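You operate a simulated robot arm through the tools that you are given. There is no shell and no other tool. Be economical: measure what you need, move in short steps, check, and stop when the job is done.

Carry out the task below with a simulated robot arm. There is one attempt and no reset: what you move stays moved.

Task
Swap the blue collar on the fixture for the orange one.
Fine: screw FREE first, TIGHT after; the blue collar goes on the bench.

The check looks at the end state, three seconds after you hand in, the way a careful person would. Anything else that was tipped, shoved, dropped, spilled or broken makes it a failure.

Robot
A 6-joint arm with a two-finger parallel gripper, fixed in place. Base frame: the origin is at the foot of the arm, x ahead of it, y to its left, z up; the work surface is at about z = 0.86. Lengths are in m, angles in rad, forces in N, time in s.
With the tool pointing down near the work surface it reaches from about 0.24 to 0.64 m from the base axis. Its first joint turns from -1.152 to 1.152 rad. Payload 2.7 kg.
Tool frame: the origin (TCP) lies between the finger pads and is the grasp point; the fingertips stand 0.023 m ahead of it; z points along the fingers, y is the line along which they close. The gripper opens to 0.094 m. The fingers are 0.038 m wide and 0.01 m thick; the gripper's body (0.054 by 0.096 m) begins 0.039 m behind the TCP.
Orientation is that of the tool frame in the base frame, as a unit quaternion [x, y, z, w]. With the fingers straight down and closing along the base's y, the tool's x points along the base's -x, its y along +y and its z along -z.

Tools
- The arm moves only by the tool play_rows. Its argument "targets" is a list of rows, each a list of 7 numbers: the closure, from 0 (fully open) to 1 (shut), then the shift along the base's x, y, z in cm, then the turn, a rotation vector about the base's x, y, z in rad. In form: [[grip, x, y, z, wx, wy, wz], ...]. A call has 1 to 10 rows; each row is the pose to reach, as a shift and turn from the pose commanded when the call began. A row lasts 0.2 s, in which the tool goes at most 0.05 m and 0.15 rad; a call with a longer step from one row to the next is refused whole, and so is a gripper value outside its range. A pose out of reach is approached as far as the arm can. The call stops where the force on the tool passes 40 N (or 10 N more than at its start, if that is more) or the arm is blocked; 0.2 s more then pass. The fingers move at their own pace (about 0.045 m/s each) and stop on an object; they squeeze with about 21 N. The grip force told is the motor's: it shows also when the fingers shut on nothing. Time passes only in rows, and 0.2 s behind the last, so rows that repeat a pose let the fingers close. It gives the time, the measured TCP pose, the force on the tool (base axes), the opening and the grip force at its end, in the units of the frame above (readings bear some noise).
- Cameras (640 x 400 px; columns grow to the right, rows downward): "scene" is fixed at [0.0727, -0.4579, 1.3826]; the picture's right is [0.66, -0.75, 0.00], its down [-0.60, -0.52, -0.61] and it looks along [0.46, 0.40, -0.79] (base axes); focal length 214 px, centre (320, 200). "wrist" rides on the gripper at [-0.039, 0, -0.044] in the tool frame; the picture's right is [0.00, -1.00, 0.00], its down [0.97, 0.00, -0.24] and it looks along [0.24, 0.00, 0.97] (tool axes); focal length 218 px, centre (320, 200). There is no depth. A picture from a camera that has moved, and an enlarged one, comes with that camera's place and axes in the base frame and with its lens. The place of the scene camera against the robot may be out by one fixed shift of up to 0.012 m in any direction.
- capture(camera): a new picture of that camera. No time passes.
- enlarge(camera, box): a new picture of the part [left, top, right, bottom] of that camera's present view, enlarged. No time passes.
- hand_in(): hands the job in; it is judged then, once.

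Go step by step. Nothing tells you positions but the pictures and the camera data: compare them with the known pose of the tool, close in by small moves and look again before you grip or let go. The budget is 120 turns and 76 pictures, counting those below and the enlarged ones. Unless the task says otherwise, let go and move clear before handing in, and close with one line.

The tools are called after ">>>" as a command line: name --pt "numbers of a row" for each row, then --argument value for the rest, lists and objects as JSON in quotes. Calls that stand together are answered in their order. play_rows: Moves the arm, as the interface text tells. Its arguments: {"type":"object","properties":{"targets":{"type":"array","items":{"type":"array","items":{"type":"number"}}}},"required":["targets"]} The other tools are called the same way: capture (camera) takes a picture; enlarge (camera, box) takes an enlarged picture of a part of a camera's view; hand_in () hands the job in.

At the start:

```text
time: 0.0
tcp_pos: [0.3248, -0.0517, 1.1606]
tool_rot: [0.0, 1.0, 0.0, 0.001]
wrist_force: [0.2, 0.3, 0.5]
grip_width: 0.0939
finger_force: 0.0
```

scene: 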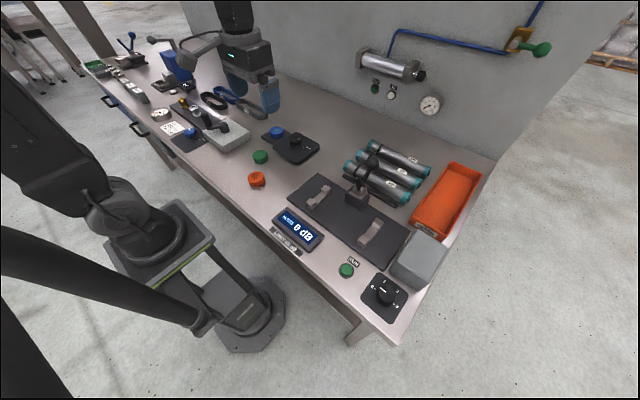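
wrist: 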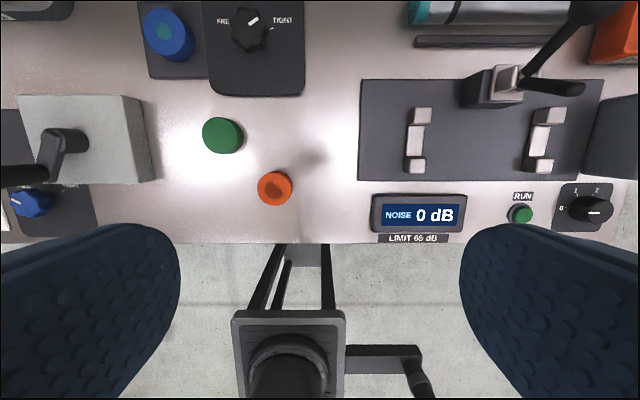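

I see a fixture plate with a blue collar and a FREE/TIGHT knob at the top of the wrist view, and orange and green collars lying on the bench. I'll look closer at these first.

>>> enlarge --camera "wrist" --box '[120, 0, 320, 125]'

>>> enlarge --camera "scene" --box '[230, 110, 340, 200]'

>>> enlarge --camera "wrist" --box '[170, 100, 330, 220]'

```text
3.20 times, centred on (220, 62) of wrist
camera zoom: at [0.3625, -0.0512, 1.205], right [0.0, -1.0, 0.0], down [-0.97, 0.0, 0.24], along [-0.24, 0.0, -0.97], focal length 698 px, centre (640, 640)
```

zoom: 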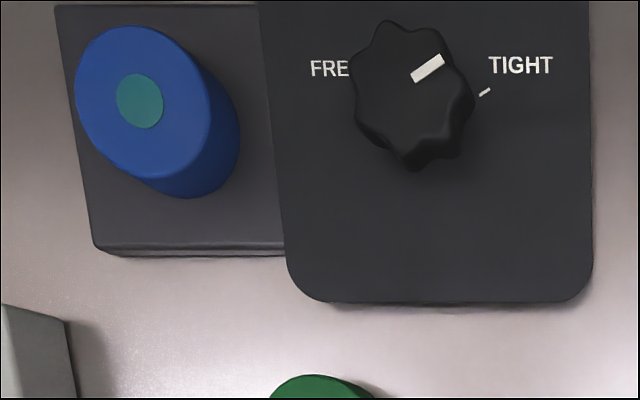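

```text
4.44 times, centred on (285, 155) of scene
camera zoom: at [0.0727, -0.4579, 1.3826], right [0.66, -0.75, 0.0], down [-0.6, -0.52, -0.61], along [0.46, 0.4, -0.79], focal length 953 px, centre (476, 400)
```

zoom: 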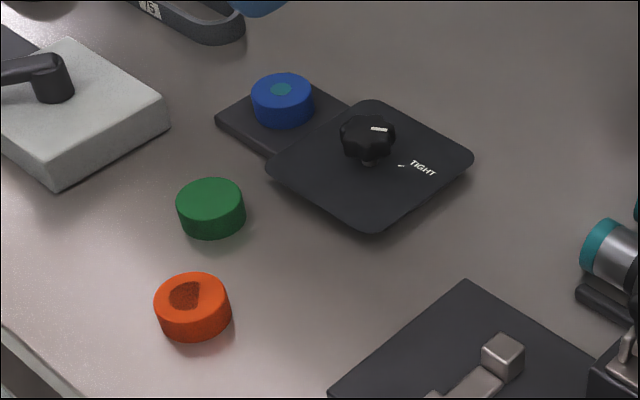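

```text
3.33 times, centred on (250, 160) of wrist
camera zoom: at [0.3625, -0.0512, 1.205], right [0.0, -1.0, 0.0], down [-0.97, 0.0, 0.24], along [-0.24, 0.0, -0.97], focal length 728 px, centre (553, 333)
```

zoom: 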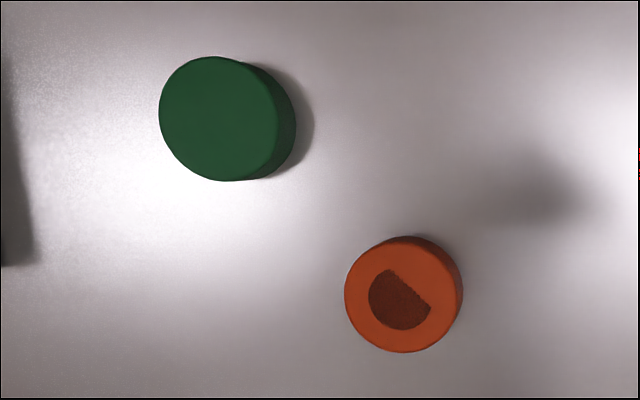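

The orange collar has a D-shaped bore, so it must be aligned with the D-pin, and the knob now points at TIGHT. I put the orange collar at about (0.301, 0.017), the blue at about (0.50, 0.14) and the knob at about (0.50, 0.03). Next I'll move above the fixture for a better view.

>>> play_rows --pt "0 2.5 2 -1 0 0 0" --pt "0 6 4.5 -3 0 0 0" --pt "0 9.5 7 -5 0 0 0" --pt "0 13 9.5 -6 0 0 0" --pt "0 16 12 -7 0 0 0" --pt "0 17 13 -8 0 0 0" --pt "0 17 13 -8 0 0 0"

>>> capture --camera "wrist"

>>> capture --camera "scene"

```text
time: 1.6
tcp_pos: [0.4958, 0.0776, 1.0814]
tool_rot: [0.0, 1.0, 0.0, 0.0]
wrist_force: [0.0, -0.7, -0.5]
grip_width: 0.0941
finger_force: 0.1
```

```text
70 pictures are left
camera wrist: at [0.5346, 0.078, 1.125], right [0.0, -1.0, 0.0], down [-0.97, 0.0, 0.24], along [-0.24, 0.0, -0.97], focal length 218 px, centre (320, 200)
```

wrist: 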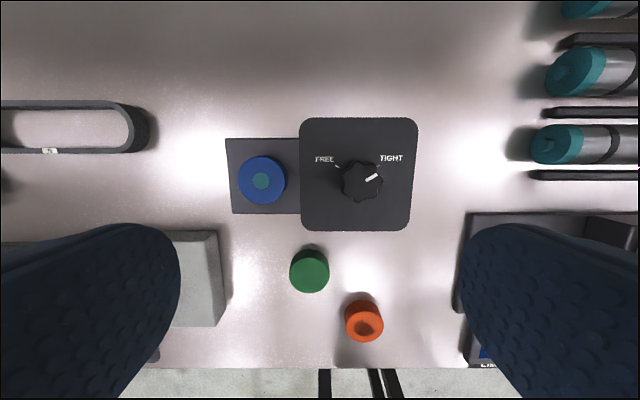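

```text
69 pictures are left
```

scene: 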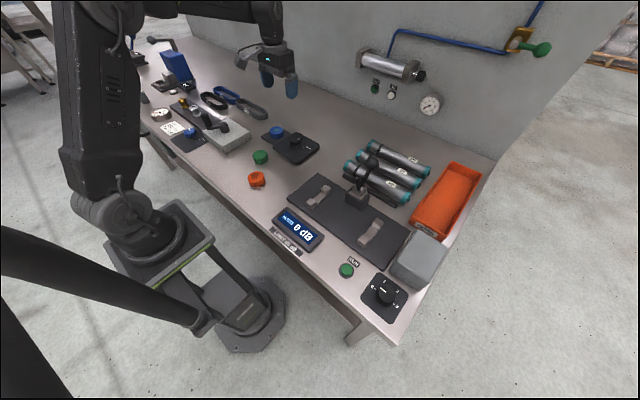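

>>> enlarge --camera "wrist" --box '[220, 110, 428, 240]'

>>> enlarge --camera "scene" --box '[250, 115, 330, 165]'

```text
3.08 times, centred on (324, 175) of wrist
camera zoom: at [0.5346, 0.078, 1.125], right [0.0, -1.0, 0.0], down [-0.97, 0.0, 0.24], along [-0.24, 0.0, -0.97], focal length 672 px, centre (308, 277)
```

zoom: 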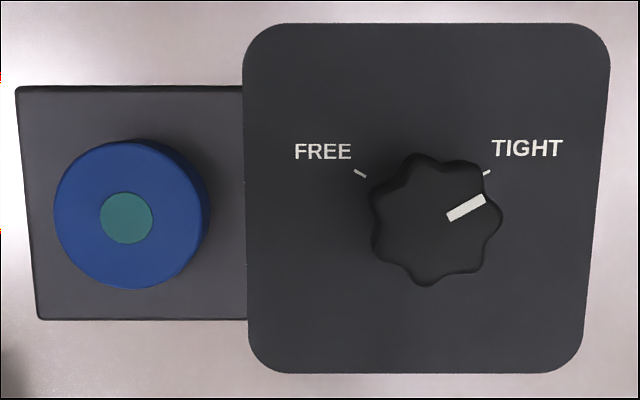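

```text
8.00 times, centred on (290, 140) of scene
camera zoom: at [0.0727, -0.4579, 1.3826], right [0.66, -0.75, 0.0], down [-0.6, -0.52, -0.61], along [0.46, 0.4, -0.79], focal length 1716 px, centre (560, 680)
```

zoom: 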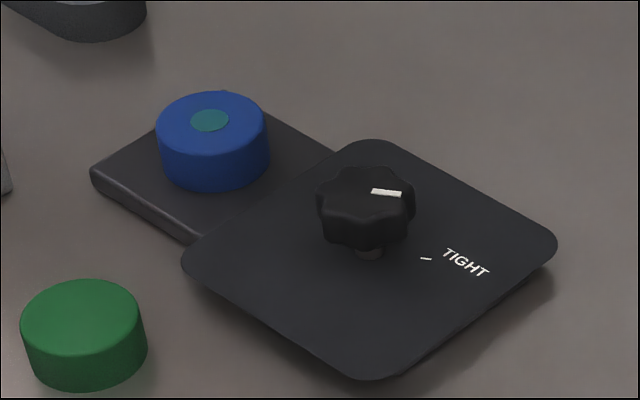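

The ticks put the knob axis at about (0.498, 0.034) with its top near z 0.907. FREE and TIGHT lie ±60° from +x, so FREE is a 120° turn counter-clockwise. I'll pre-turn the tool by −60° and come down above the knob.

>>> play_rows --pt "0 0.1 -1.5 -1 0 0 -0.14" --pt "0 0.2 -3 -3 0 0 -0.29" --pt "0 0.3 -4.3 -5 0 0 -0.44" --pt "0 0.3 -4.3 -7 0 0 -0.59" --pt "0 0.3 -4.3 -9 0 0 -0.74" --pt "0 0.3 -4.3 -11 0 0 -0.89" --pt "0 0.3 -4.3 -12 0 0 -1.04" --pt "0 0.3 -4.3 -12 0 0 -1.04"

>>> capture --camera "wrist"

>>> enlarge --camera "scene" --box '[230, 85, 342, 165]'

```text
time: 3.4
tcp_pos: [0.5001, 0.0363, 0.9602]
tool_rot: [0.498, 0.867, 0.0, 0.0]
wrist_force: [-0.2, -0.1, 0.3]
grip_width: 0.0941
finger_force: 0.1
```

```text
66 pictures are left
camera wrist: at [0.5172, 0.0023, 1.0039], right [-0.86, -0.5, 0.0], down [-0.49, 0.84, 0.24], along [-0.12, 0.21, -0.97], focal length 218 px, centre (320, 200)
```

wrist: 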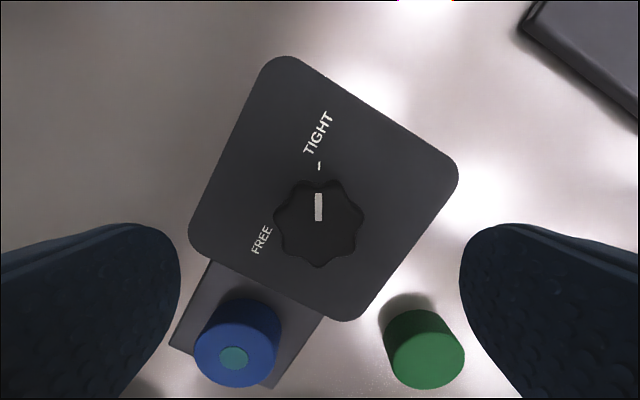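

```text
5.00 times, centred on (286, 125) of scene
camera zoom: at [0.0727, -0.4579, 1.3826], right [0.66, -0.75, 0.0], down [-0.6, -0.52, -0.61], along [0.46, 0.4, -0.79], focal length 1072 px, centre (490, 575)
```

zoom: 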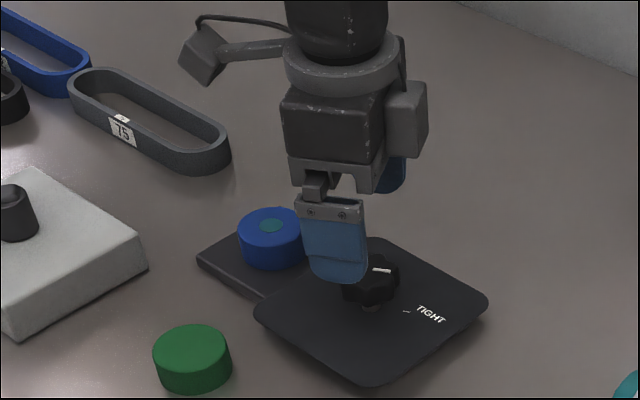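

The knob is centred under the tool at about (0.499, 0.034). I'll lower to grip height and close on it.

>>> play_rows --pt "0 -0.1 -0.2 -2 0 0 0" --pt "0 -0.1 -0.2 -4 0 0 0" --pt "0 -0.1 -0.2 -5.5 0 0 0" --pt "0 -0.1 -0.2 -6 0 0 0" --pt "0.3 -0.1 -0.2 -6 0 0 0" --pt "0.7 -0.1 -0.2 -6 0 0 0" --pt "1 -0.1 -0.2 -6 0 0 0" --pt "1 -0.1 -0.2 -6 0 0 0" --pt "1 -0.1 -0.2 -6 0 0 0"

>>> capture --camera "wrist"

```text
time: 5.4
tcp_pos: [0.4988, 0.0349, 0.8997]
tool_rot: [0.497, 0.868, 0.003, 0.003]
wrist_force: [24.8, 14.6, -8.8]
grip_width: 0.0428
finger_force: 45.4
```

```text
64 pictures are left
camera wrist: at [0.5179, 0.0022, 0.9449], right [-0.86, -0.51, -0.01], down [-0.49, 0.84, 0.24], along [-0.12, 0.21, -0.97], focal length 218 px, centre (320, 200)
```

wrist: 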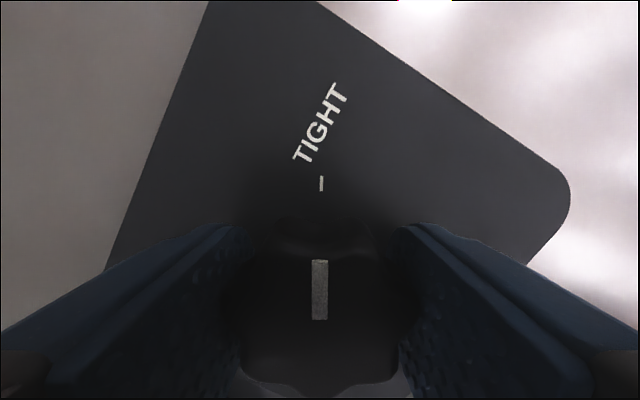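

The knob is gripped at 43 mm with a side load of about 29 N along the closing line. I'll shift slightly in that direction to relieve it.

>>> play_rows --pt "1 0.1 0.06 0 0 0 0" --pt "1 0.1 0.06 0 0 0 0"

```text
time: 6.0
tcp_pos: [0.5002, 0.0356, 0.9004]
tool_rot: [0.497, 0.868, 0.001, 0.002]
wrist_force: [17.9, 14.5, -11.5]
grip_width: 0.0426
finger_force: 45.0
```

>>> play_rows --pt "1 0.1 0.1 0 0 0 0" --pt "1 0.2 0.15 0 0 0 0" --pt "1 0.2 0.15 0 0 0 0"

```text
time: 6.8
tcp_pos: [0.4992, 0.0345, 0.899]
tool_rot: [0.497, 0.868, 0.0, -0.001]
wrist_force: [-5.6, 11.9, 12.9]
grip_width: 0.0428
finger_force: 45.0
```

The side load is mostly relieved, so I'll start turning counter-clockwise and watch the force.

>>> play_rows --pt "1 -0.05 0 0 0 0 0.1" --pt "1 -0.05 0 0 0 0 0.22" --pt "1 -0.05 0 0 0 0 0.35" --pt "1 -0.05 0 0 0 0 0.5"

>>> capture --camera "wrist"

```text
time: 7.8
tcp_pos: [0.4994, 0.035, 0.8995]
tool_rot: [0.265, 0.964, 0.0, 0.0]
wrist_force: [11.7, 4.8, -7.0]
grip_width: 0.0425
finger_force: 45.1
```

```text
63 pictures are left
camera wrist: at [0.5318, 0.0157, 0.9449], right [-0.51, -0.86, 0.0], down [-0.83, 0.5, 0.24], along [-0.21, 0.12, -0.97], focal length 218 px, centre (320, 200)
```

wrist: 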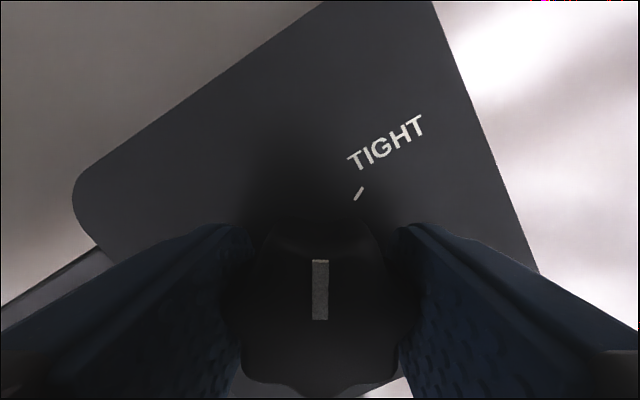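

The knob turns with the gripper, so I'll carry on toward FREE.

>>> play_rows --pt "1 0 0 0 0 0 0.14" --pt "1 0 0 0 0 0 0.28" --pt "1 0 0 0 0 0 0.42" --pt "1 0 0 0 0 0 0.56" --pt "1 0 0 0 0 0 0.7" --pt "1 0 0 0 0 0 0.84" --pt "1 0 0 0 0 0 0.98" --pt "1 0 0 0 0 0 1.12" --pt "1 0 0 0 0 0 1.25"

>>> capture --camera "wrist"

```text
time: 9.8
tcp_pos: [0.5, 0.0335, 0.901]
tool_rot: [-0.348, 0.937, 0.001, 0.001]
wrist_force: [9.2, -10.7, -5.8]
grip_width: 0.0421
finger_force: 44.7
```

```text
62 pictures are left
camera wrist: at [0.5279, 0.0608, 0.9449], right [0.65, -0.76, 0.0], down [-0.73, -0.63, 0.24], along [-0.18, -0.16, -0.97], focal length 218 px, centre (320, 200)
```

wrist: 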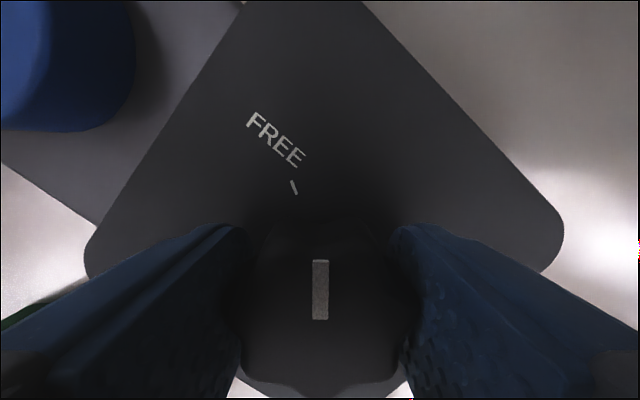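

The tool is at +41°, and FREE is at about +60°. I'll turn the remaining 0.34 rad.

>>> play_rows --pt "1 0 0 0 0 0 0.12" --pt "1 0 0 0 0 0 0.24" --pt "1 0 0 0 0 0 0.34" --pt "1 0 0 0 0 0 0.34"

>>> capture --camera "wrist"

```text
time: 10.8
tcp_pos: [0.4998, 0.0349, 0.9004]
tool_rot: [-0.502, 0.865, 0.001, -0.002]
wrist_force: [5.9, -11.0, -11.8]
grip_width: 0.0423
finger_force: 45.0
```

```text
61 pictures are left
camera wrist: at [0.518, 0.069, 0.9449], right [0.87, -0.5, 0.0], down [-0.48, -0.84, 0.24], along [-0.12, -0.21, -0.97], focal length 218 px, centre (320, 200)
```

wrist: 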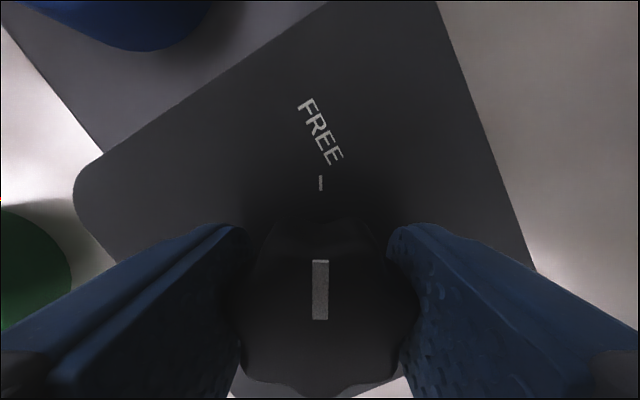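

The pointer lines up with FREE. I'll release and rise, turning the tool back.

>>> play_rows --pt "0.6 0 0 0 0 0 0" --pt "0 0 0 0 0 0 0" --pt "0 0 0 0 0 0 0" --pt "0 0 0 0 0 0 0" --pt "0 0 0 2 0 0 0" --pt "0 0 0 6 0 0 0" --pt "0 0 2 10 0 0 -0.14" --pt "0 0 5 12 0 0 -0.28" --pt "0 0 8 12 0 0 -0.42" --pt "0 0 10 12 0 0 -0.56"

>>> play_rows --pt "0 0 0 0 0 0 -0.14" --pt "0 0 0 0 0 0 -0.28" --pt "0 0 0 0 0 0 -0.42" --pt "0 0 0 0 0 0 -0.49" --pt "0 0 0 0 0 0 -0.49"

>>> capture --camera "wrist"

>>> enlarge --camera "scene" --box '[190, 70, 342, 195]'

```text
time: 13.0
tcp_pos: [0.5012, 0.1352, 1.0224]
tool_rot: [-0.242, 0.97, 0.0, -0.001]
wrist_force: [1.0, 0.0, 0.0]
grip_width: 0.0943
finger_force: 0.0
```

```text
time: 14.2
tcp_pos: [0.5005, 0.1351, 1.0196]
tool_rot: [0.0, 1.0, 0.0, 0.001]
wrist_force: [0.2, 0.4, 0.7]
grip_width: 0.0942
finger_force: 0.1
```

```text
60 pictures are left
camera wrist: at [0.538, 0.1356, 1.0652], right [0.0, -1.0, 0.0], down [-0.97, 0.0, 0.24], along [-0.24, 0.0, -0.97], focal length 218 px, centre (320, 200)
```

wrist: 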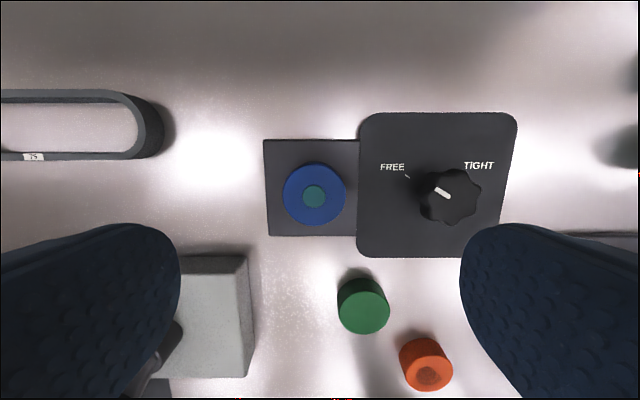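

```text
3.20 times, centred on (266, 132) of scene
camera zoom: at [0.0727, -0.4579, 1.3826], right [0.66, -0.75, 0.0], down [-0.6, -0.52, -0.61], along [0.46, 0.4, -0.79], focal length 686 px, centre (493, 416)
```

zoom: 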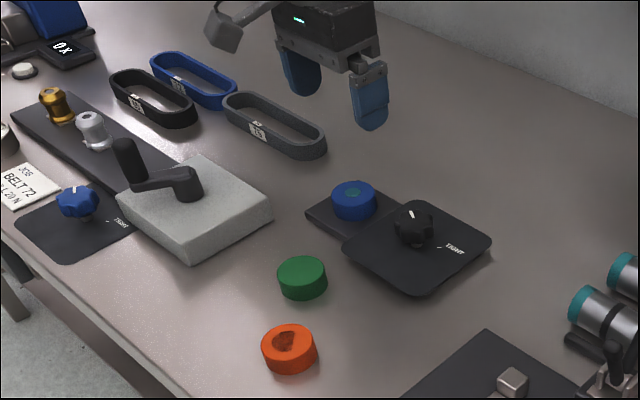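

>>> enlarge --camera "wrist" --box '[254, 130, 374, 240]'

>>> enlarge --camera "wrist" --box '[320, 260, 480, 400]'

>>> enlarge --camera "scene" --box '[260, 118, 305, 146]'

```text
3.64 times, centred on (314, 185) of wrist
camera zoom: at [0.538, 0.1356, 1.0652], right [0.0, -1.0, 0.0], down [-0.97, 0.0, 0.24], along [-0.24, 0.0, -0.97], focal length 794 px, centre (342, 254)
```

zoom: 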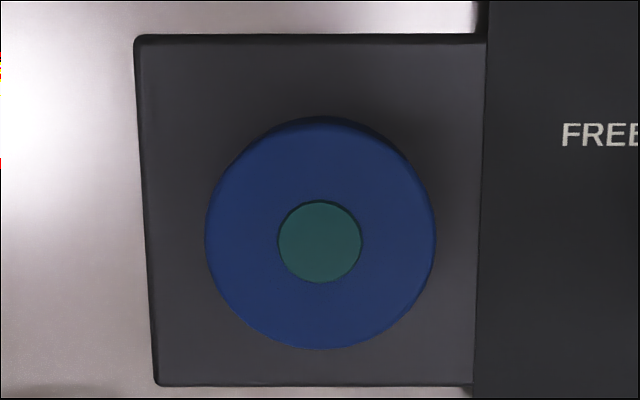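

```text
2.86 times, centred on (400, 330) of wrist
camera zoom: at [0.538, 0.1356, 1.0652], right [0.0, -1.0, 0.0], down [-0.97, 0.0, 0.24], along [-0.24, 0.0, -0.97], focal length 624 px, centre (91, -171)
```

zoom: 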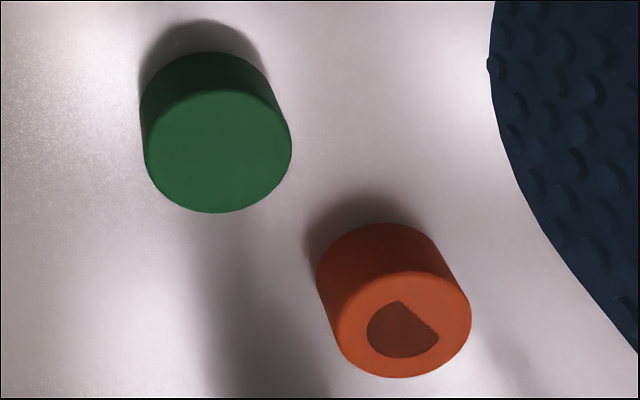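

```text
14.22 times, centred on (282, 132) of scene
camera zoom: at [0.0727, -0.4579, 1.3826], right [0.66, -0.75, 0.0], down [-0.6, -0.52, -0.61], along [0.46, 0.4, -0.79], focal length 3050 px, centre (853, 1167)
```

zoom: 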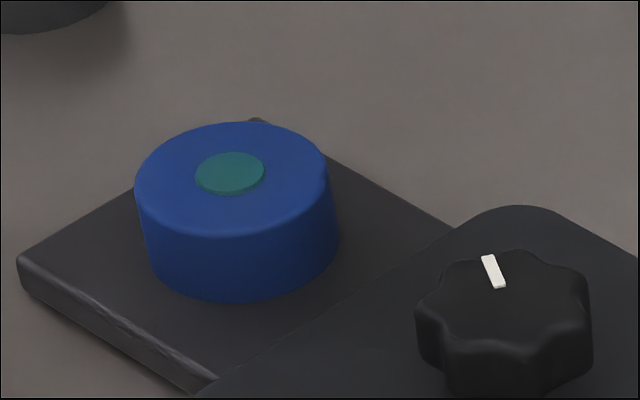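

The blue collar is at about (0.499, 0.140), 25 mm in radius, with its top near z 0.895. The orange bore is a D. I'll lower part-way over the blue collar and check the centring.

>>> play_rows --pt "0 -0.1 0.5 -3 0 0 0" --pt "0 -0.1 0.5 -6 0 0 0" --pt "0 -0.1 0.5 -7 0 0 0" --pt "0 -0.1 0.5 -7 0 0 0"

>>> capture --camera "wrist"

```text
time: 15.2
tcp_pos: [0.4995, 0.1419, 0.9506]
tool_rot: [0.0, 1.0, 0.0, 0.0]
wrist_force: [0.3, 0.2, 0.6]
grip_width: 0.0937
finger_force: 0.1
```

```text
55 pictures are left
camera wrist: at [0.5374, 0.1421, 0.996], right [0.0, -1.0, 0.0], down [-0.97, 0.0, 0.24], along [-0.24, 0.0, -0.97], focal length 218 px, centre (320, 200)
```

wrist: 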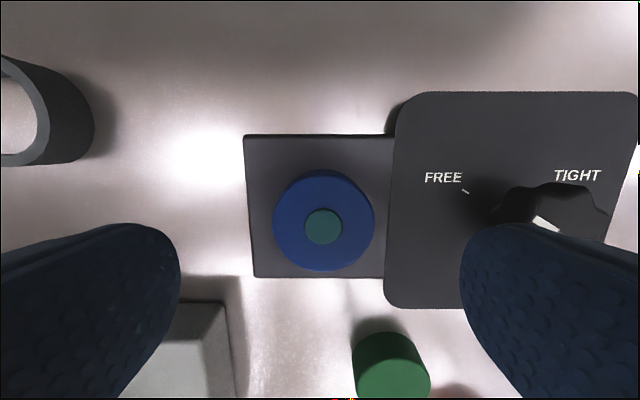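

The collar is at (0.5005, 0.1405). I'll go down to z 0.901 and grip.

>>> play_rows --pt "0 0.1 -0.15 -2 0 0 0" --pt "0 0.1 -0.15 -4 0 0 0" --pt "0 0.1 -0.15 -5 0 0 0" --pt "0 0.1 -0.15 -5 0 0 0" --pt "0.4 0.1 -0.15 -5 0 0 0" --pt "0.7 0.1 -0.15 -5 0 0 0" --pt "1 0.1 -0.15 -5 0 0 0" --pt "1 0.1 -0.15 -5 0 0 0"

```text
time: 17.0
tcp_pos: [0.4996, 0.1398, 0.9011]
tool_rot: [0.0, 1.0, 0.0, 0.001]
wrist_force: [0.5, 0.5, -0.6]
grip_width: 0.0509
finger_force: 20.8
```

I have the blue collar at 51 mm with no side load. I'll lift it straight off the pin.

>>> play_rows --pt "1 0 0 0.7 0 0 0" --pt "1 0 0 1.5 0 0 0" --pt "1 0 0 3 0 0 0" --pt "1 0 0 5 0 0 0" --pt "1 0 0 8 0 0 0" --pt "1 0 0 8 0 0 0"

>>> enlarge --camera "scene" --box '[230, 75, 342, 155]'

```text
time: 18.4
tcp_pos: [0.4996, 0.1388, 0.9814]
tool_rot: [0.001, 1.0, 0.0, 0.0]
wrist_force: [0.0, -0.8, -0.9]
grip_width: 0.0508
finger_force: 20.9
```

```text
5.00 times, centred on (286, 115) of scene
camera zoom: at [0.0727, -0.4579, 1.3826], right [0.66, -0.75, 0.0], down [-0.6, -0.52, -0.61], along [0.46, 0.4, -0.79], focal length 1072 px, centre (490, 625)
```

zoom: 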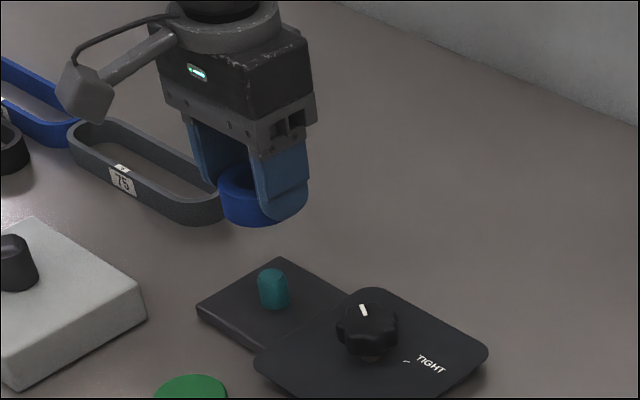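

The blue collar is off and a teal pin stands on the fixture. I'll carry the collar to a clear bench spot near (0.385, −0.06).

>>> play_rows --pt "1 -1 -3 1 0 0 0" --pt "1 -3 -7 1 0 0 0" --pt "1 -5 -11 1 0 0 0" --pt "1 -7.5 -15 1 0 0 0" --pt "1 -10 -18 1 0 0 0" --pt "1 -11.5 -20 1 0 0 0" --pt "1 -11.5 -20 1 0 0 0"

>>> capture --camera "wrist"

>>> enlarge --camera "scene" --box '[230, 85, 370, 220]'

```text
time: 20.0
tcp_pos: [0.3835, -0.0621, 0.99]
tool_rot: [-0.001, 1.0, 0.0, 0.0]
wrist_force: [-0.2, 0.0, -0.7]
grip_width: 0.051
finger_force: 20.4
```

```text
53 pictures are left
camera wrist: at [0.4211, -0.0614, 1.0344], right [0.0, -1.0, 0.0], down [-0.97, 0.0, 0.24], along [-0.24, 0.0, -0.97], focal length 218 px, centre (320, 200)
```

wrist: 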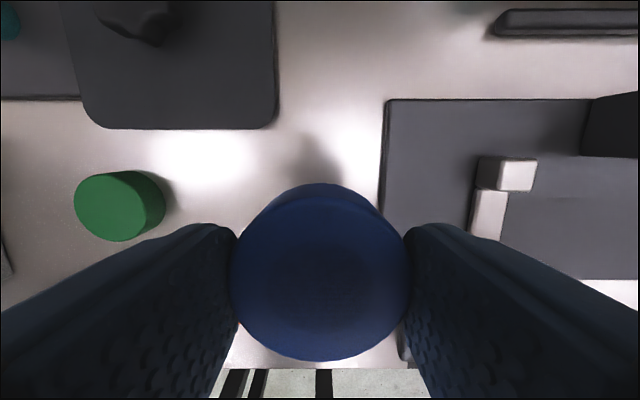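

```text
2.96 times, centred on (300, 152) of scene
camera zoom: at [0.0727, -0.4579, 1.3826], right [0.66, -0.75, 0.0], down [-0.6, -0.52, -0.61], along [0.46, 0.4, -0.79], focal length 636 px, centre (379, 341)
```

zoom: 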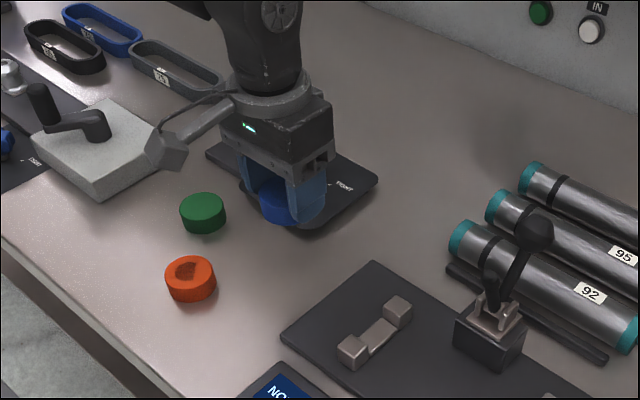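

The spot is clear: the panel edge is at y ≈ −0.11 and the plate corner at (0.434, −0.029). I'll shift 1 cm to the left and lower gently.

>>> play_rows --pt "1 0 0.5 -3 0 0 0" --pt "1 0 1 -6 0 0 0" --pt "1 0 1 -8 0 0 0" --pt "1 0 1 -9.2 0 0 0" --pt "1 0 1 -9.6 0 0 0" --pt "1 0 1 -9.8 0 0 0"

>>> enlarge --camera "scene" --box '[240, 115, 320, 195]'

```text
time: 21.4
tcp_pos: [0.3831, -0.0517, 0.8932]
tool_rot: [0.0, 1.0, 0.001, 0.001]
wrist_force: [-0.4, 0.7, -0.7]
grip_width: 0.0506
finger_force: 20.9
```

```text
5.00 times, centred on (280, 155) of scene
camera zoom: at [0.0727, -0.4579, 1.3826], right [0.66, -0.75, 0.0], down [-0.6, -0.52, -0.61], along [0.46, 0.4, -0.79], focal length 1072 px, centre (520, 425)
```

zoom: 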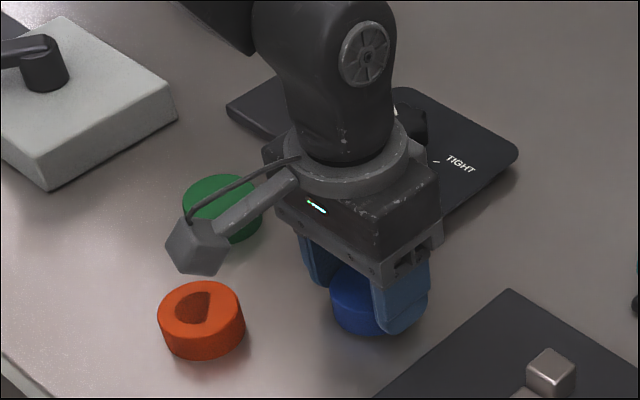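

>>> play_rows --pt "1 0 0 -0.1 0 0 0" --pt "1 0 0 -0.2 0 0 0" --pt "1 0 0 -0.3 0 0 0"

```text
time: 22.2
tcp_pos: [0.3838, -0.0515, 0.8888]
tool_rot: [0.0, 1.0, 0.0, 0.0]
wrist_force: [0.4, 0.3, 2.5]
grip_width: 0.0508
finger_force: 21.1
```

The force of 2.5 N upward shows the collar touching the bench. I'll release with a limited opening and rise.

>>> play_rows --pt "0.6 0 0 0 0 0 0" --pt "0.3 0 0 0 0 0 0" --pt "0.28 0 0 0 0 0 0" --pt "0.28 0 0 0 0 0 0" --pt "0.28 0 0 3 0 0 0" --pt "0.28 0 0 7 0 0 0" --pt "0 0 0 11 0 0 0" --pt "0 -2 3 12 0 0 0" --pt "0 -5 5 12 0 0 0" --pt "0 -8 7 12 0 0 0"

>>> capture --camera "wrist"

>>> enlarge --camera "scene" --box '[220, 105, 340, 200]'

```text
time: 24.4
tcp_pos: [0.3055, 0.0184, 1.0077]
tool_rot: [0.0, 1.0, 0.0, 0.001]
wrist_force: [0.2, -0.4, -0.1]
grip_width: 0.0942
finger_force: 0.1
```

```text
50 pictures are left
camera wrist: at [0.3423, 0.02, 1.0522], right [0.0, -1.0, 0.0], down [-0.97, 0.0, 0.24], along [-0.24, 0.0, -0.97], focal length 218 px, centre (320, 200)
```

wrist: 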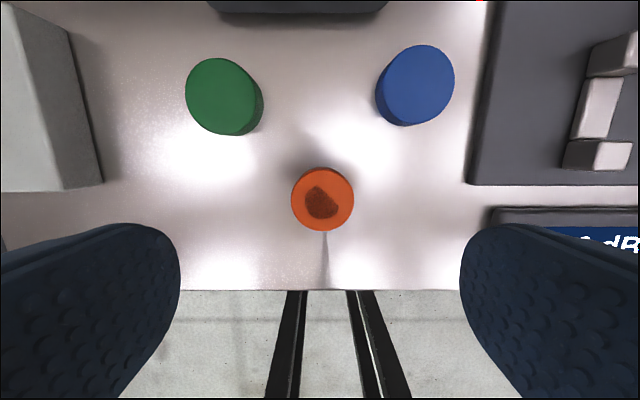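

```text
4.21 times, centred on (280, 152) of scene
camera zoom: at [0.0727, -0.4579, 1.3826], right [0.66, -0.75, 0.0], down [-0.6, -0.52, -0.61], along [0.46, 0.4, -0.79], focal length 903 px, centre (488, 400)
```

zoom: 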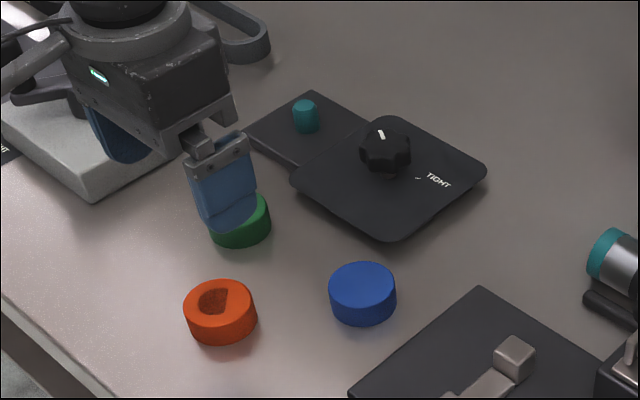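

>>> enlarge --camera "wrist" --box '[280, 160, 364, 240]'

>>> enlarge --camera "wrist" --box '[360, 30, 480, 140]'

>>> enlarge --camera "scene" --box '[240, 165, 275, 195]'

```text
5.00 times, centred on (322, 200) of wrist
camera zoom: at [0.3423, 0.02, 1.0522], right [0.0, -1.0, 0.0], down [-0.97, 0.0, 0.24], along [-0.24, 0.0, -0.97], focal length 1091 px, centre (310, 200)
```

zoom: 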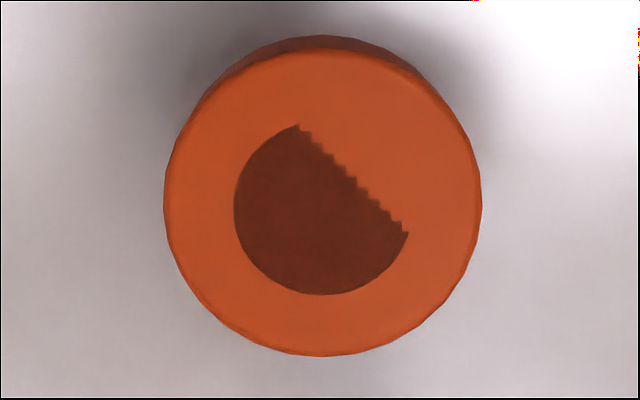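

```text
3.64 times, centred on (420, 85) of wrist
camera zoom: at [0.3423, 0.02, 1.0522], right [0.0, -1.0, 0.0], down [-0.97, 0.0, 0.24], along [-0.24, 0.0, -0.97], focal length 794 px, centre (-44, 618)
```

zoom: 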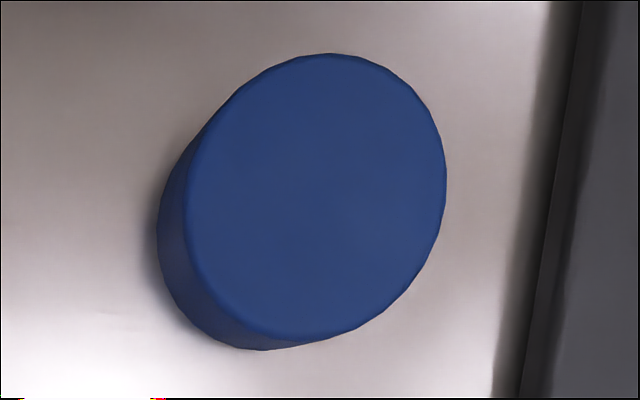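

```text
13.33 times, centred on (258, 180) of scene
camera zoom: at [0.0727, -0.4579, 1.3826], right [0.66, -0.75, 0.0], down [-0.6, -0.52, -0.61], along [0.46, 0.4, -0.79], focal length 2860 px, centre (1153, 467)
```

zoom: 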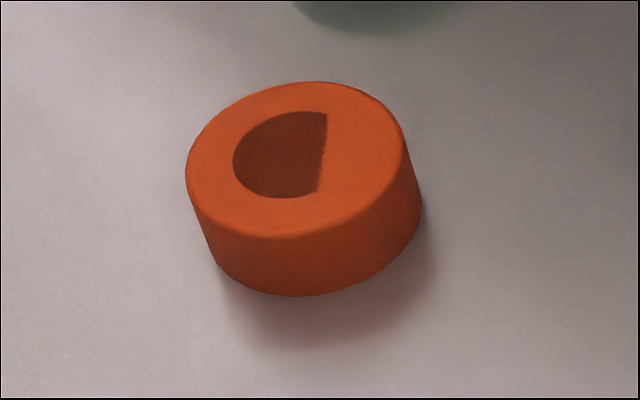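

The orange collar is at about (0.300, 0.018), the same size as the blue one, and the dark patch looks like a concentric mark on its top. The pin is round, so rotation shouldn't matter. I'll go down over the orange collar and grip it.

>>> play_rows --pt "0 -0.5 0 -3 0 0 0" --pt "0 -0.55 0 -6.5 0 0 0" --pt "0 -0.55 0 -10 0 0 0" --pt "0 -0.55 0 -11.7 0 0 0" --pt "0 -0.55 0 -11.7 0 0 0" --pt "0.4 -0.55 0 -11.7 0 0 0" --pt "0.7 -0.55 0 -11.7 0 0 0" --pt "1 -0.55 0 -11.7 0 0 0" --pt "1 -0.55 0 -11.7 0 0 0"

>>> capture --camera "wrist"

```text
time: 26.4
tcp_pos: [0.299, 0.0185, 0.8919]
tool_rot: [0.0, 1.0, 0.001, 0.0]
wrist_force: [0.4, 0.4, 0.8]
grip_width: 0.0511
finger_force: 20.8
```

```text
45 pictures are left
camera wrist: at [0.3369, 0.0191, 0.937], right [0.0, -1.0, 0.0], down [-0.97, 0.0, 0.24], along [-0.24, 0.0, -0.97], focal length 218 px, centre (320, 200)
```

wrist: 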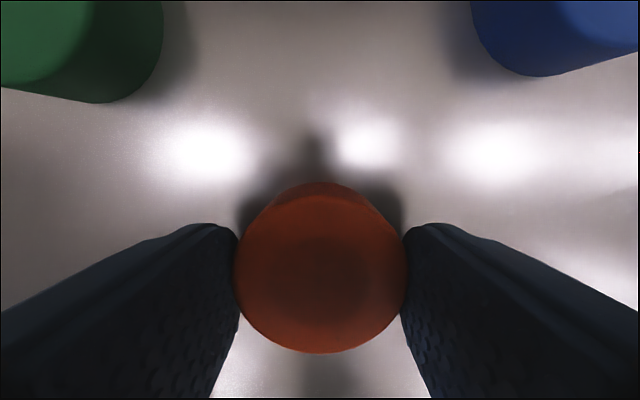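

The orange collar is gripped at 51 mm. I'll lift it and carry it to a point short of the pin, so the wrist camera can see the pin.

>>> play_rows --pt "1 0 0 2 0 0 0" --pt "1 0 0 6 0 0 0" --pt "1 0 0 10 0 0 0" --pt "1 3 2 11 0 0 0" --pt "1 6 5 11 0 0 0" --pt "1 9 8 11 0 0 0" --pt "1 12 10 11 0 0 0" --pt "1 14 12.1 11 0 0 0" --pt "1 14 12.1 11 0 0 0"

>>> capture --camera "wrist"

>>> enlarge --camera "scene" --box '[230, 85, 342, 165]'

```text
time: 28.4
tcp_pos: [0.4403, 0.1403, 1.005]
tool_rot: [-0.001, 1.0, 0.0, 0.0]
wrist_force: [-0.8, -0.1, -1.7]
grip_width: 0.0507
finger_force: 21.3
```

```text
44 pictures are left
camera wrist: at [0.4775, 0.1408, 1.0496], right [0.0, -1.0, 0.0], down [-0.97, 0.0, 0.24], along [-0.24, 0.0, -0.97], focal length 218 px, centre (320, 200)
```

wrist: 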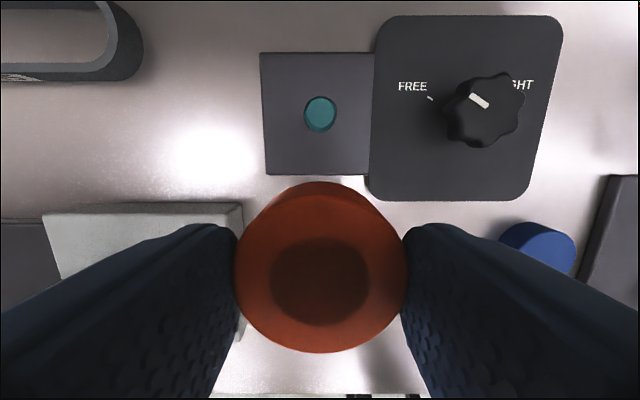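

```text
5.00 times, centred on (286, 125) of scene
camera zoom: at [0.0727, -0.4579, 1.3826], right [0.66, -0.75, 0.0], down [-0.6, -0.52, -0.61], along [0.46, 0.4, -0.79], focal length 1072 px, centre (490, 575)
```

zoom: 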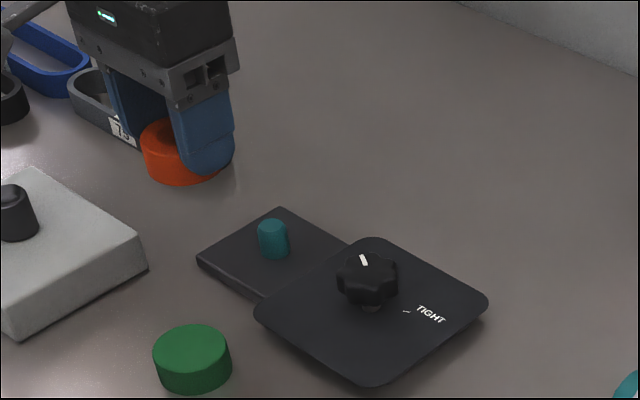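

>>> enlarge --camera "wrist" --box '[220, 80, 420, 360]'

```text
1.43 times, centred on (320, 220) of wrist
camera zoom: at [0.4775, 0.1408, 1.0496], right [0.0, -1.0, 0.0], down [-0.97, 0.0, 0.24], along [-0.24, 0.0, -0.97], focal length 312 px, centre (320, 171)
```

zoom: 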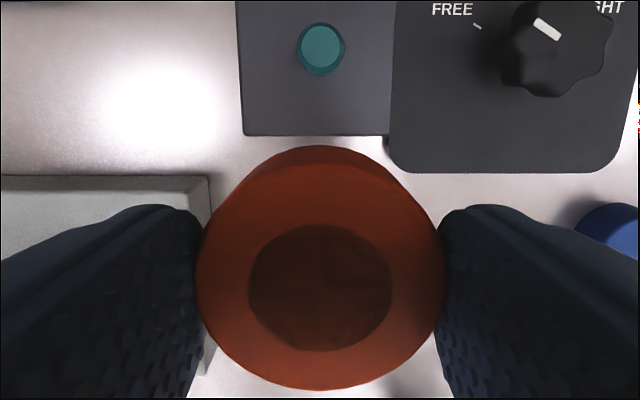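

The pin is at about (0.4995, 0.140), and the collar sits within 1 mm of the TCP in x. By commanded motions, the seated pose is +6.0, −0.1, −9.9 cm from here. I'll move over the pin and stop just above it.

>>> play_rows --pt "1 3 0 0 0 0 0" --pt "1 6 -0.1 0 0 0 0" --pt "1 6 -0.1 -3 0 0 0" --pt "1 6 -0.1 -6 0 0 0" --pt "1 6 -0.1 -7 0 0 0" --pt "1 6 -0.1 -7 0 0 0"

>>> enlarge --camera "scene" --box '[245, 100, 315, 150]'

>>> capture --camera "wrist"

```text
time: 29.8
tcp_pos: [0.4992, 0.1374, 0.9312]
tool_rot: [0.0, 1.0, 0.0, 0.0]
wrist_force: [0.9, -0.2, -0.8]
grip_width: 0.0509
finger_force: 20.8
```

```text
8.00 times, centred on (280, 125) of scene
camera zoom: at [0.0727, -0.4579, 1.3826], right [0.66, -0.75, 0.0], down [-0.6, -0.52, -0.61], along [0.46, 0.4, -0.79], focal length 1716 px, centre (640, 800)
```

zoom: 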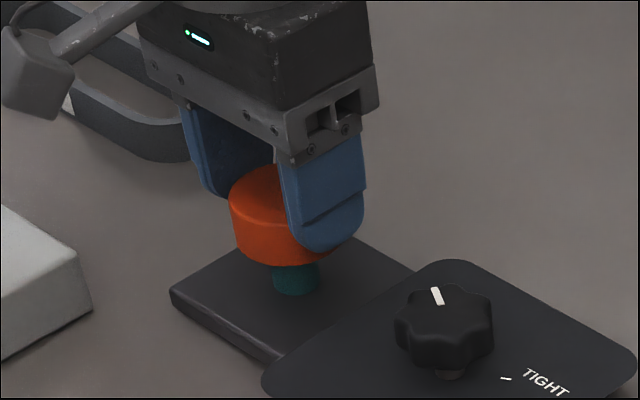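

```text
40 pictures are left
camera wrist: at [0.5374, 0.139, 0.9759], right [0.0, -1.0, 0.0], down [-0.97, 0.0, 0.24], along [-0.24, 0.0, -0.97], focal length 218 px, centre (320, 200)
```

wrist: 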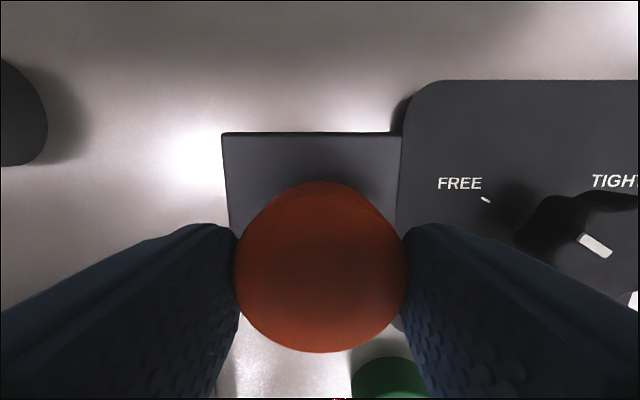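

The collar is above the pin. I'll descend in small steps and watch the force.

>>> play_rows --pt "1 0 0 -0.4 0 0 0" --pt "1 0 0 -0.8 0 0 0" --pt "1 0 0 -1.0 0 0 0" --pt "1 0 0 -1.2 0 0 0"

```text
time: 30.8
tcp_pos: [0.4989, 0.1388, 0.9197]
tool_rot: [0.001, 1.0, 0.0, 0.0]
wrist_force: [-0.4, 1.2, -0.6]
grip_width: 0.0508
finger_force: 21.0
```

>>> play_rows --pt "1 0 0 -0.3 0 0 0" --pt "1 0 0 -0.6 0 0 0" --pt "1 0 0 -0.9 0 0 0" --pt "1 0 0 -1.2 0 0 0"

>>> enlarge --camera "scene" --box '[245, 100, 315, 150]'

>>> capture --camera "wrist"

```text
time: 31.8
tcp_pos: [0.4979, 0.138, 0.9075]
tool_rot: [0.0, 1.0, 0.0, 0.0]
wrist_force: [0.9, 1.7, -0.7]
grip_width: 0.0508
finger_force: 21.0
```

```text
8.00 times, centred on (280, 125) of scene
camera zoom: at [0.0727, -0.4579, 1.3826], right [0.66, -0.75, 0.0], down [-0.6, -0.52, -0.61], along [0.46, 0.4, -0.79], focal length 1716 px, centre (640, 800)
```

zoom: 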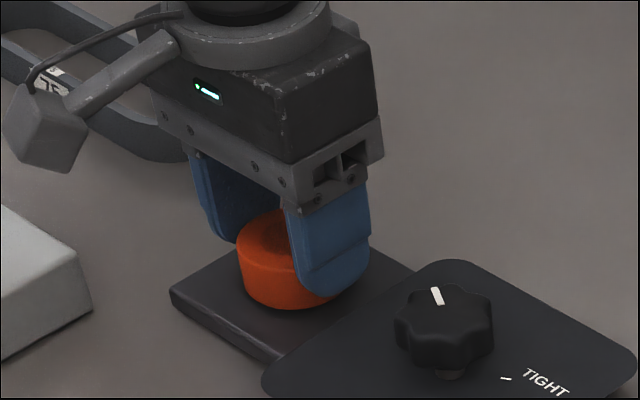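

```text
38 pictures are left
camera wrist: at [0.5364, 0.1389, 0.9524], right [0.0, -1.0, 0.0], down [-0.97, 0.0, 0.24], along [-0.24, 0.0, -0.97], focal length 218 px, centre (320, 200)
```

wrist: 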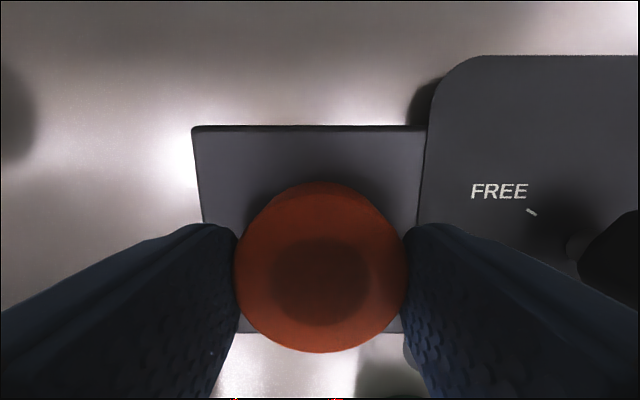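

The collar is sliding on freely with about 3–4 mm left to seat.

>>> play_rows --pt "1 0 0 -0.15 0 0 0" --pt "1 0 0 -0.3 0 0 0" --pt "1 0 0 -0.3 0 0 0"

>>> capture --camera "wrist"

```text
time: 32.6
tcp_pos: [0.4985, 0.1395, 0.9054]
tool_rot: [0.0, 1.0, 0.0, 0.0]
wrist_force: [0.4, -0.9, -1.0]
grip_width: 0.0511
finger_force: 21.0
```

```text
37 pictures are left
camera wrist: at [0.5365, 0.1391, 0.9497], right [0.0, -1.0, 0.0], down [-0.97, 0.0, 0.24], along [-0.24, 0.0, -0.97], focal length 218 px, centre (320, 200)
```

wrist: 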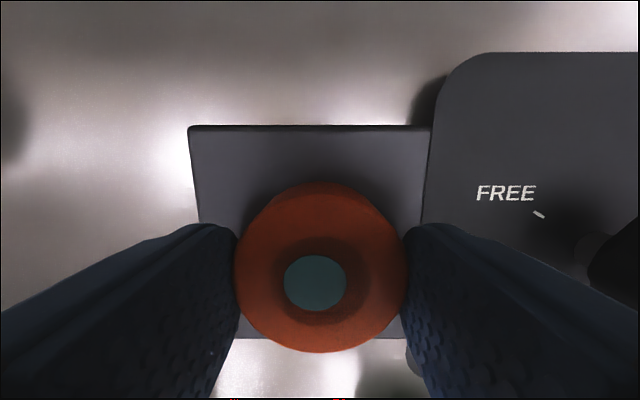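

The teal pin shows through the top, about 1 mm to the +y side of the bore centre. I'll centre it and seat the last millimetre.

>>> play_rows --pt "1 0 0.12 0 0 0 0" --pt "1 0 0.12 -0.1 0 0 0" --pt "1 0 0.12 -0.2 0 0 0"

>>> enlarge --camera "wrist" --box '[220, 170, 420, 370]'

```text
time: 33.4
tcp_pos: [0.4976, 0.1393, 0.9049]
tool_rot: [0.0, 1.0, 0.0, 0.001]
wrist_force: [-1.5, 2.2, 9.1]
grip_width: 0.0507
finger_force: 21.2
```

```text
2.00 times, centred on (320, 270) of wrist
camera zoom: at [0.5364, 0.14, 0.9491], right [0.0, -1.0, 0.0], down [-0.97, 0.0, 0.24], along [-0.24, 0.0, -0.97], focal length 436 px, centre (320, 60)
```

zoom: 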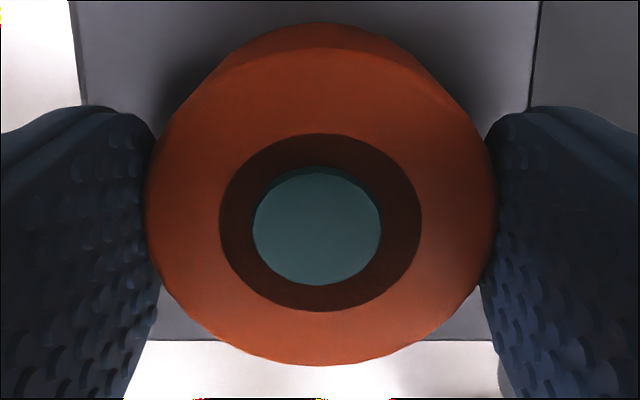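

The collar is seated (9 N contact) and centred on the pin. I'll release and go up.

>>> play_rows --pt "1 0 0 0.1 0 0 0" --pt "0.6 0 0 0.1 0 0 0" --pt "0.3 0 0 0.1 0 0 0" --pt "0 0 0 0.1 0 0 0" --pt "0 0 0 0.1 0 0 0" --pt "0 0 0 2 0 0 0" --pt "0 0 0 5 0 0 0" --pt "0 0 0 8 0 0 0" --pt "0 0 0 10 0 0 0" --pt "0 0 0 10 0 0 0"

>>> capture --camera "wrist"

>>> enlarge --camera "scene" --box '[245, 110, 315, 160]'

```text
time: 35.6
tcp_pos: [0.4986, 0.1395, 1.006]
tool_rot: [0.0, 1.0, 0.0, 0.001]
wrist_force: [-0.4, 0.0, 0.8]
grip_width: 0.094
finger_force: 0.0
```

```text
35 pictures are left
camera wrist: at [0.5362, 0.1414, 1.0506], right [0.0, -1.0, 0.0], down [-0.97, 0.0, 0.24], along [-0.24, 0.0, -0.97], focal length 218 px, centre (320, 200)
```

wrist: 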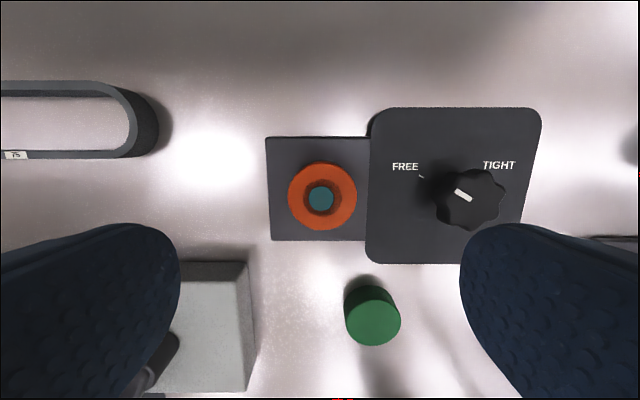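

```text
8.00 times, centred on (280, 135) of scene
camera zoom: at [0.0727, -0.4579, 1.3826], right [0.66, -0.75, 0.0], down [-0.6, -0.52, -0.61], along [0.46, 0.4, -0.79], focal length 1716 px, centre (640, 720)
```

zoom: 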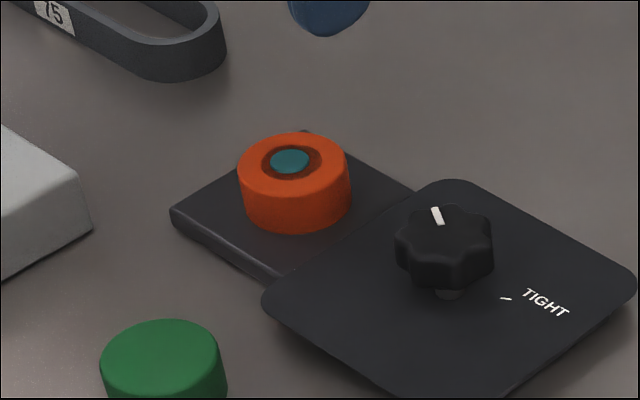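

The orange collar sits flat and concentric on the fixture. Now I'll return to the knob with the tool turned +60°.

>>> play_rows --pt "0 0 -3 0 0 0 0.15" --pt "0 0 -6 0 0 0 0.3" --pt "0 0.1 -9 0 0 0 0.45" --pt "0 0.1 -10.5 0 0 0 0.6" --pt "0 0.1 -10.5 -1 0 0 0.75" --pt "0 0.1 -10.5 -2 0 0 0.9" --pt "0 0.1 -10.5 -3 0 0 1.047" --pt "0 0.1 -10.5 -4 0 0 1.047" --pt "0 0.1 -10.5 -4 0 0 1.047"

>>> capture --camera "wrist"

```text
time: 37.6
tcp_pos: [0.4999, 0.0339, 0.9635]
tool_rot: [-0.5, 0.866, 0.0, -0.001]
wrist_force: [-0.8, -0.2, -0.6]
grip_width: 0.0941
finger_force: 0.1
```

```text
33 pictures are left
camera wrist: at [0.5183, 0.0691, 1.0077], right [0.87, -0.5, 0.0], down [-0.48, -0.84, 0.24], along [-0.12, -0.21, -0.97], focal length 218 px, centre (320, 200)
```

wrist: 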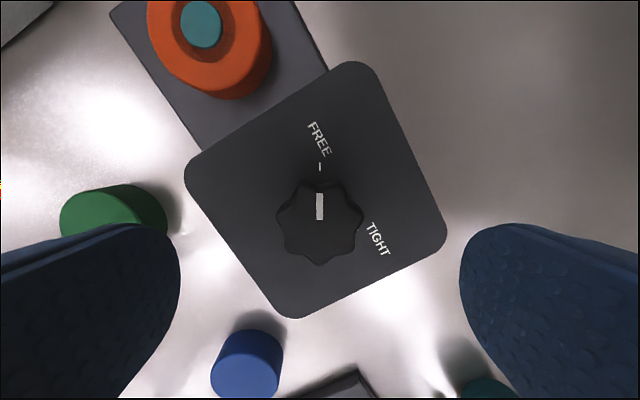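

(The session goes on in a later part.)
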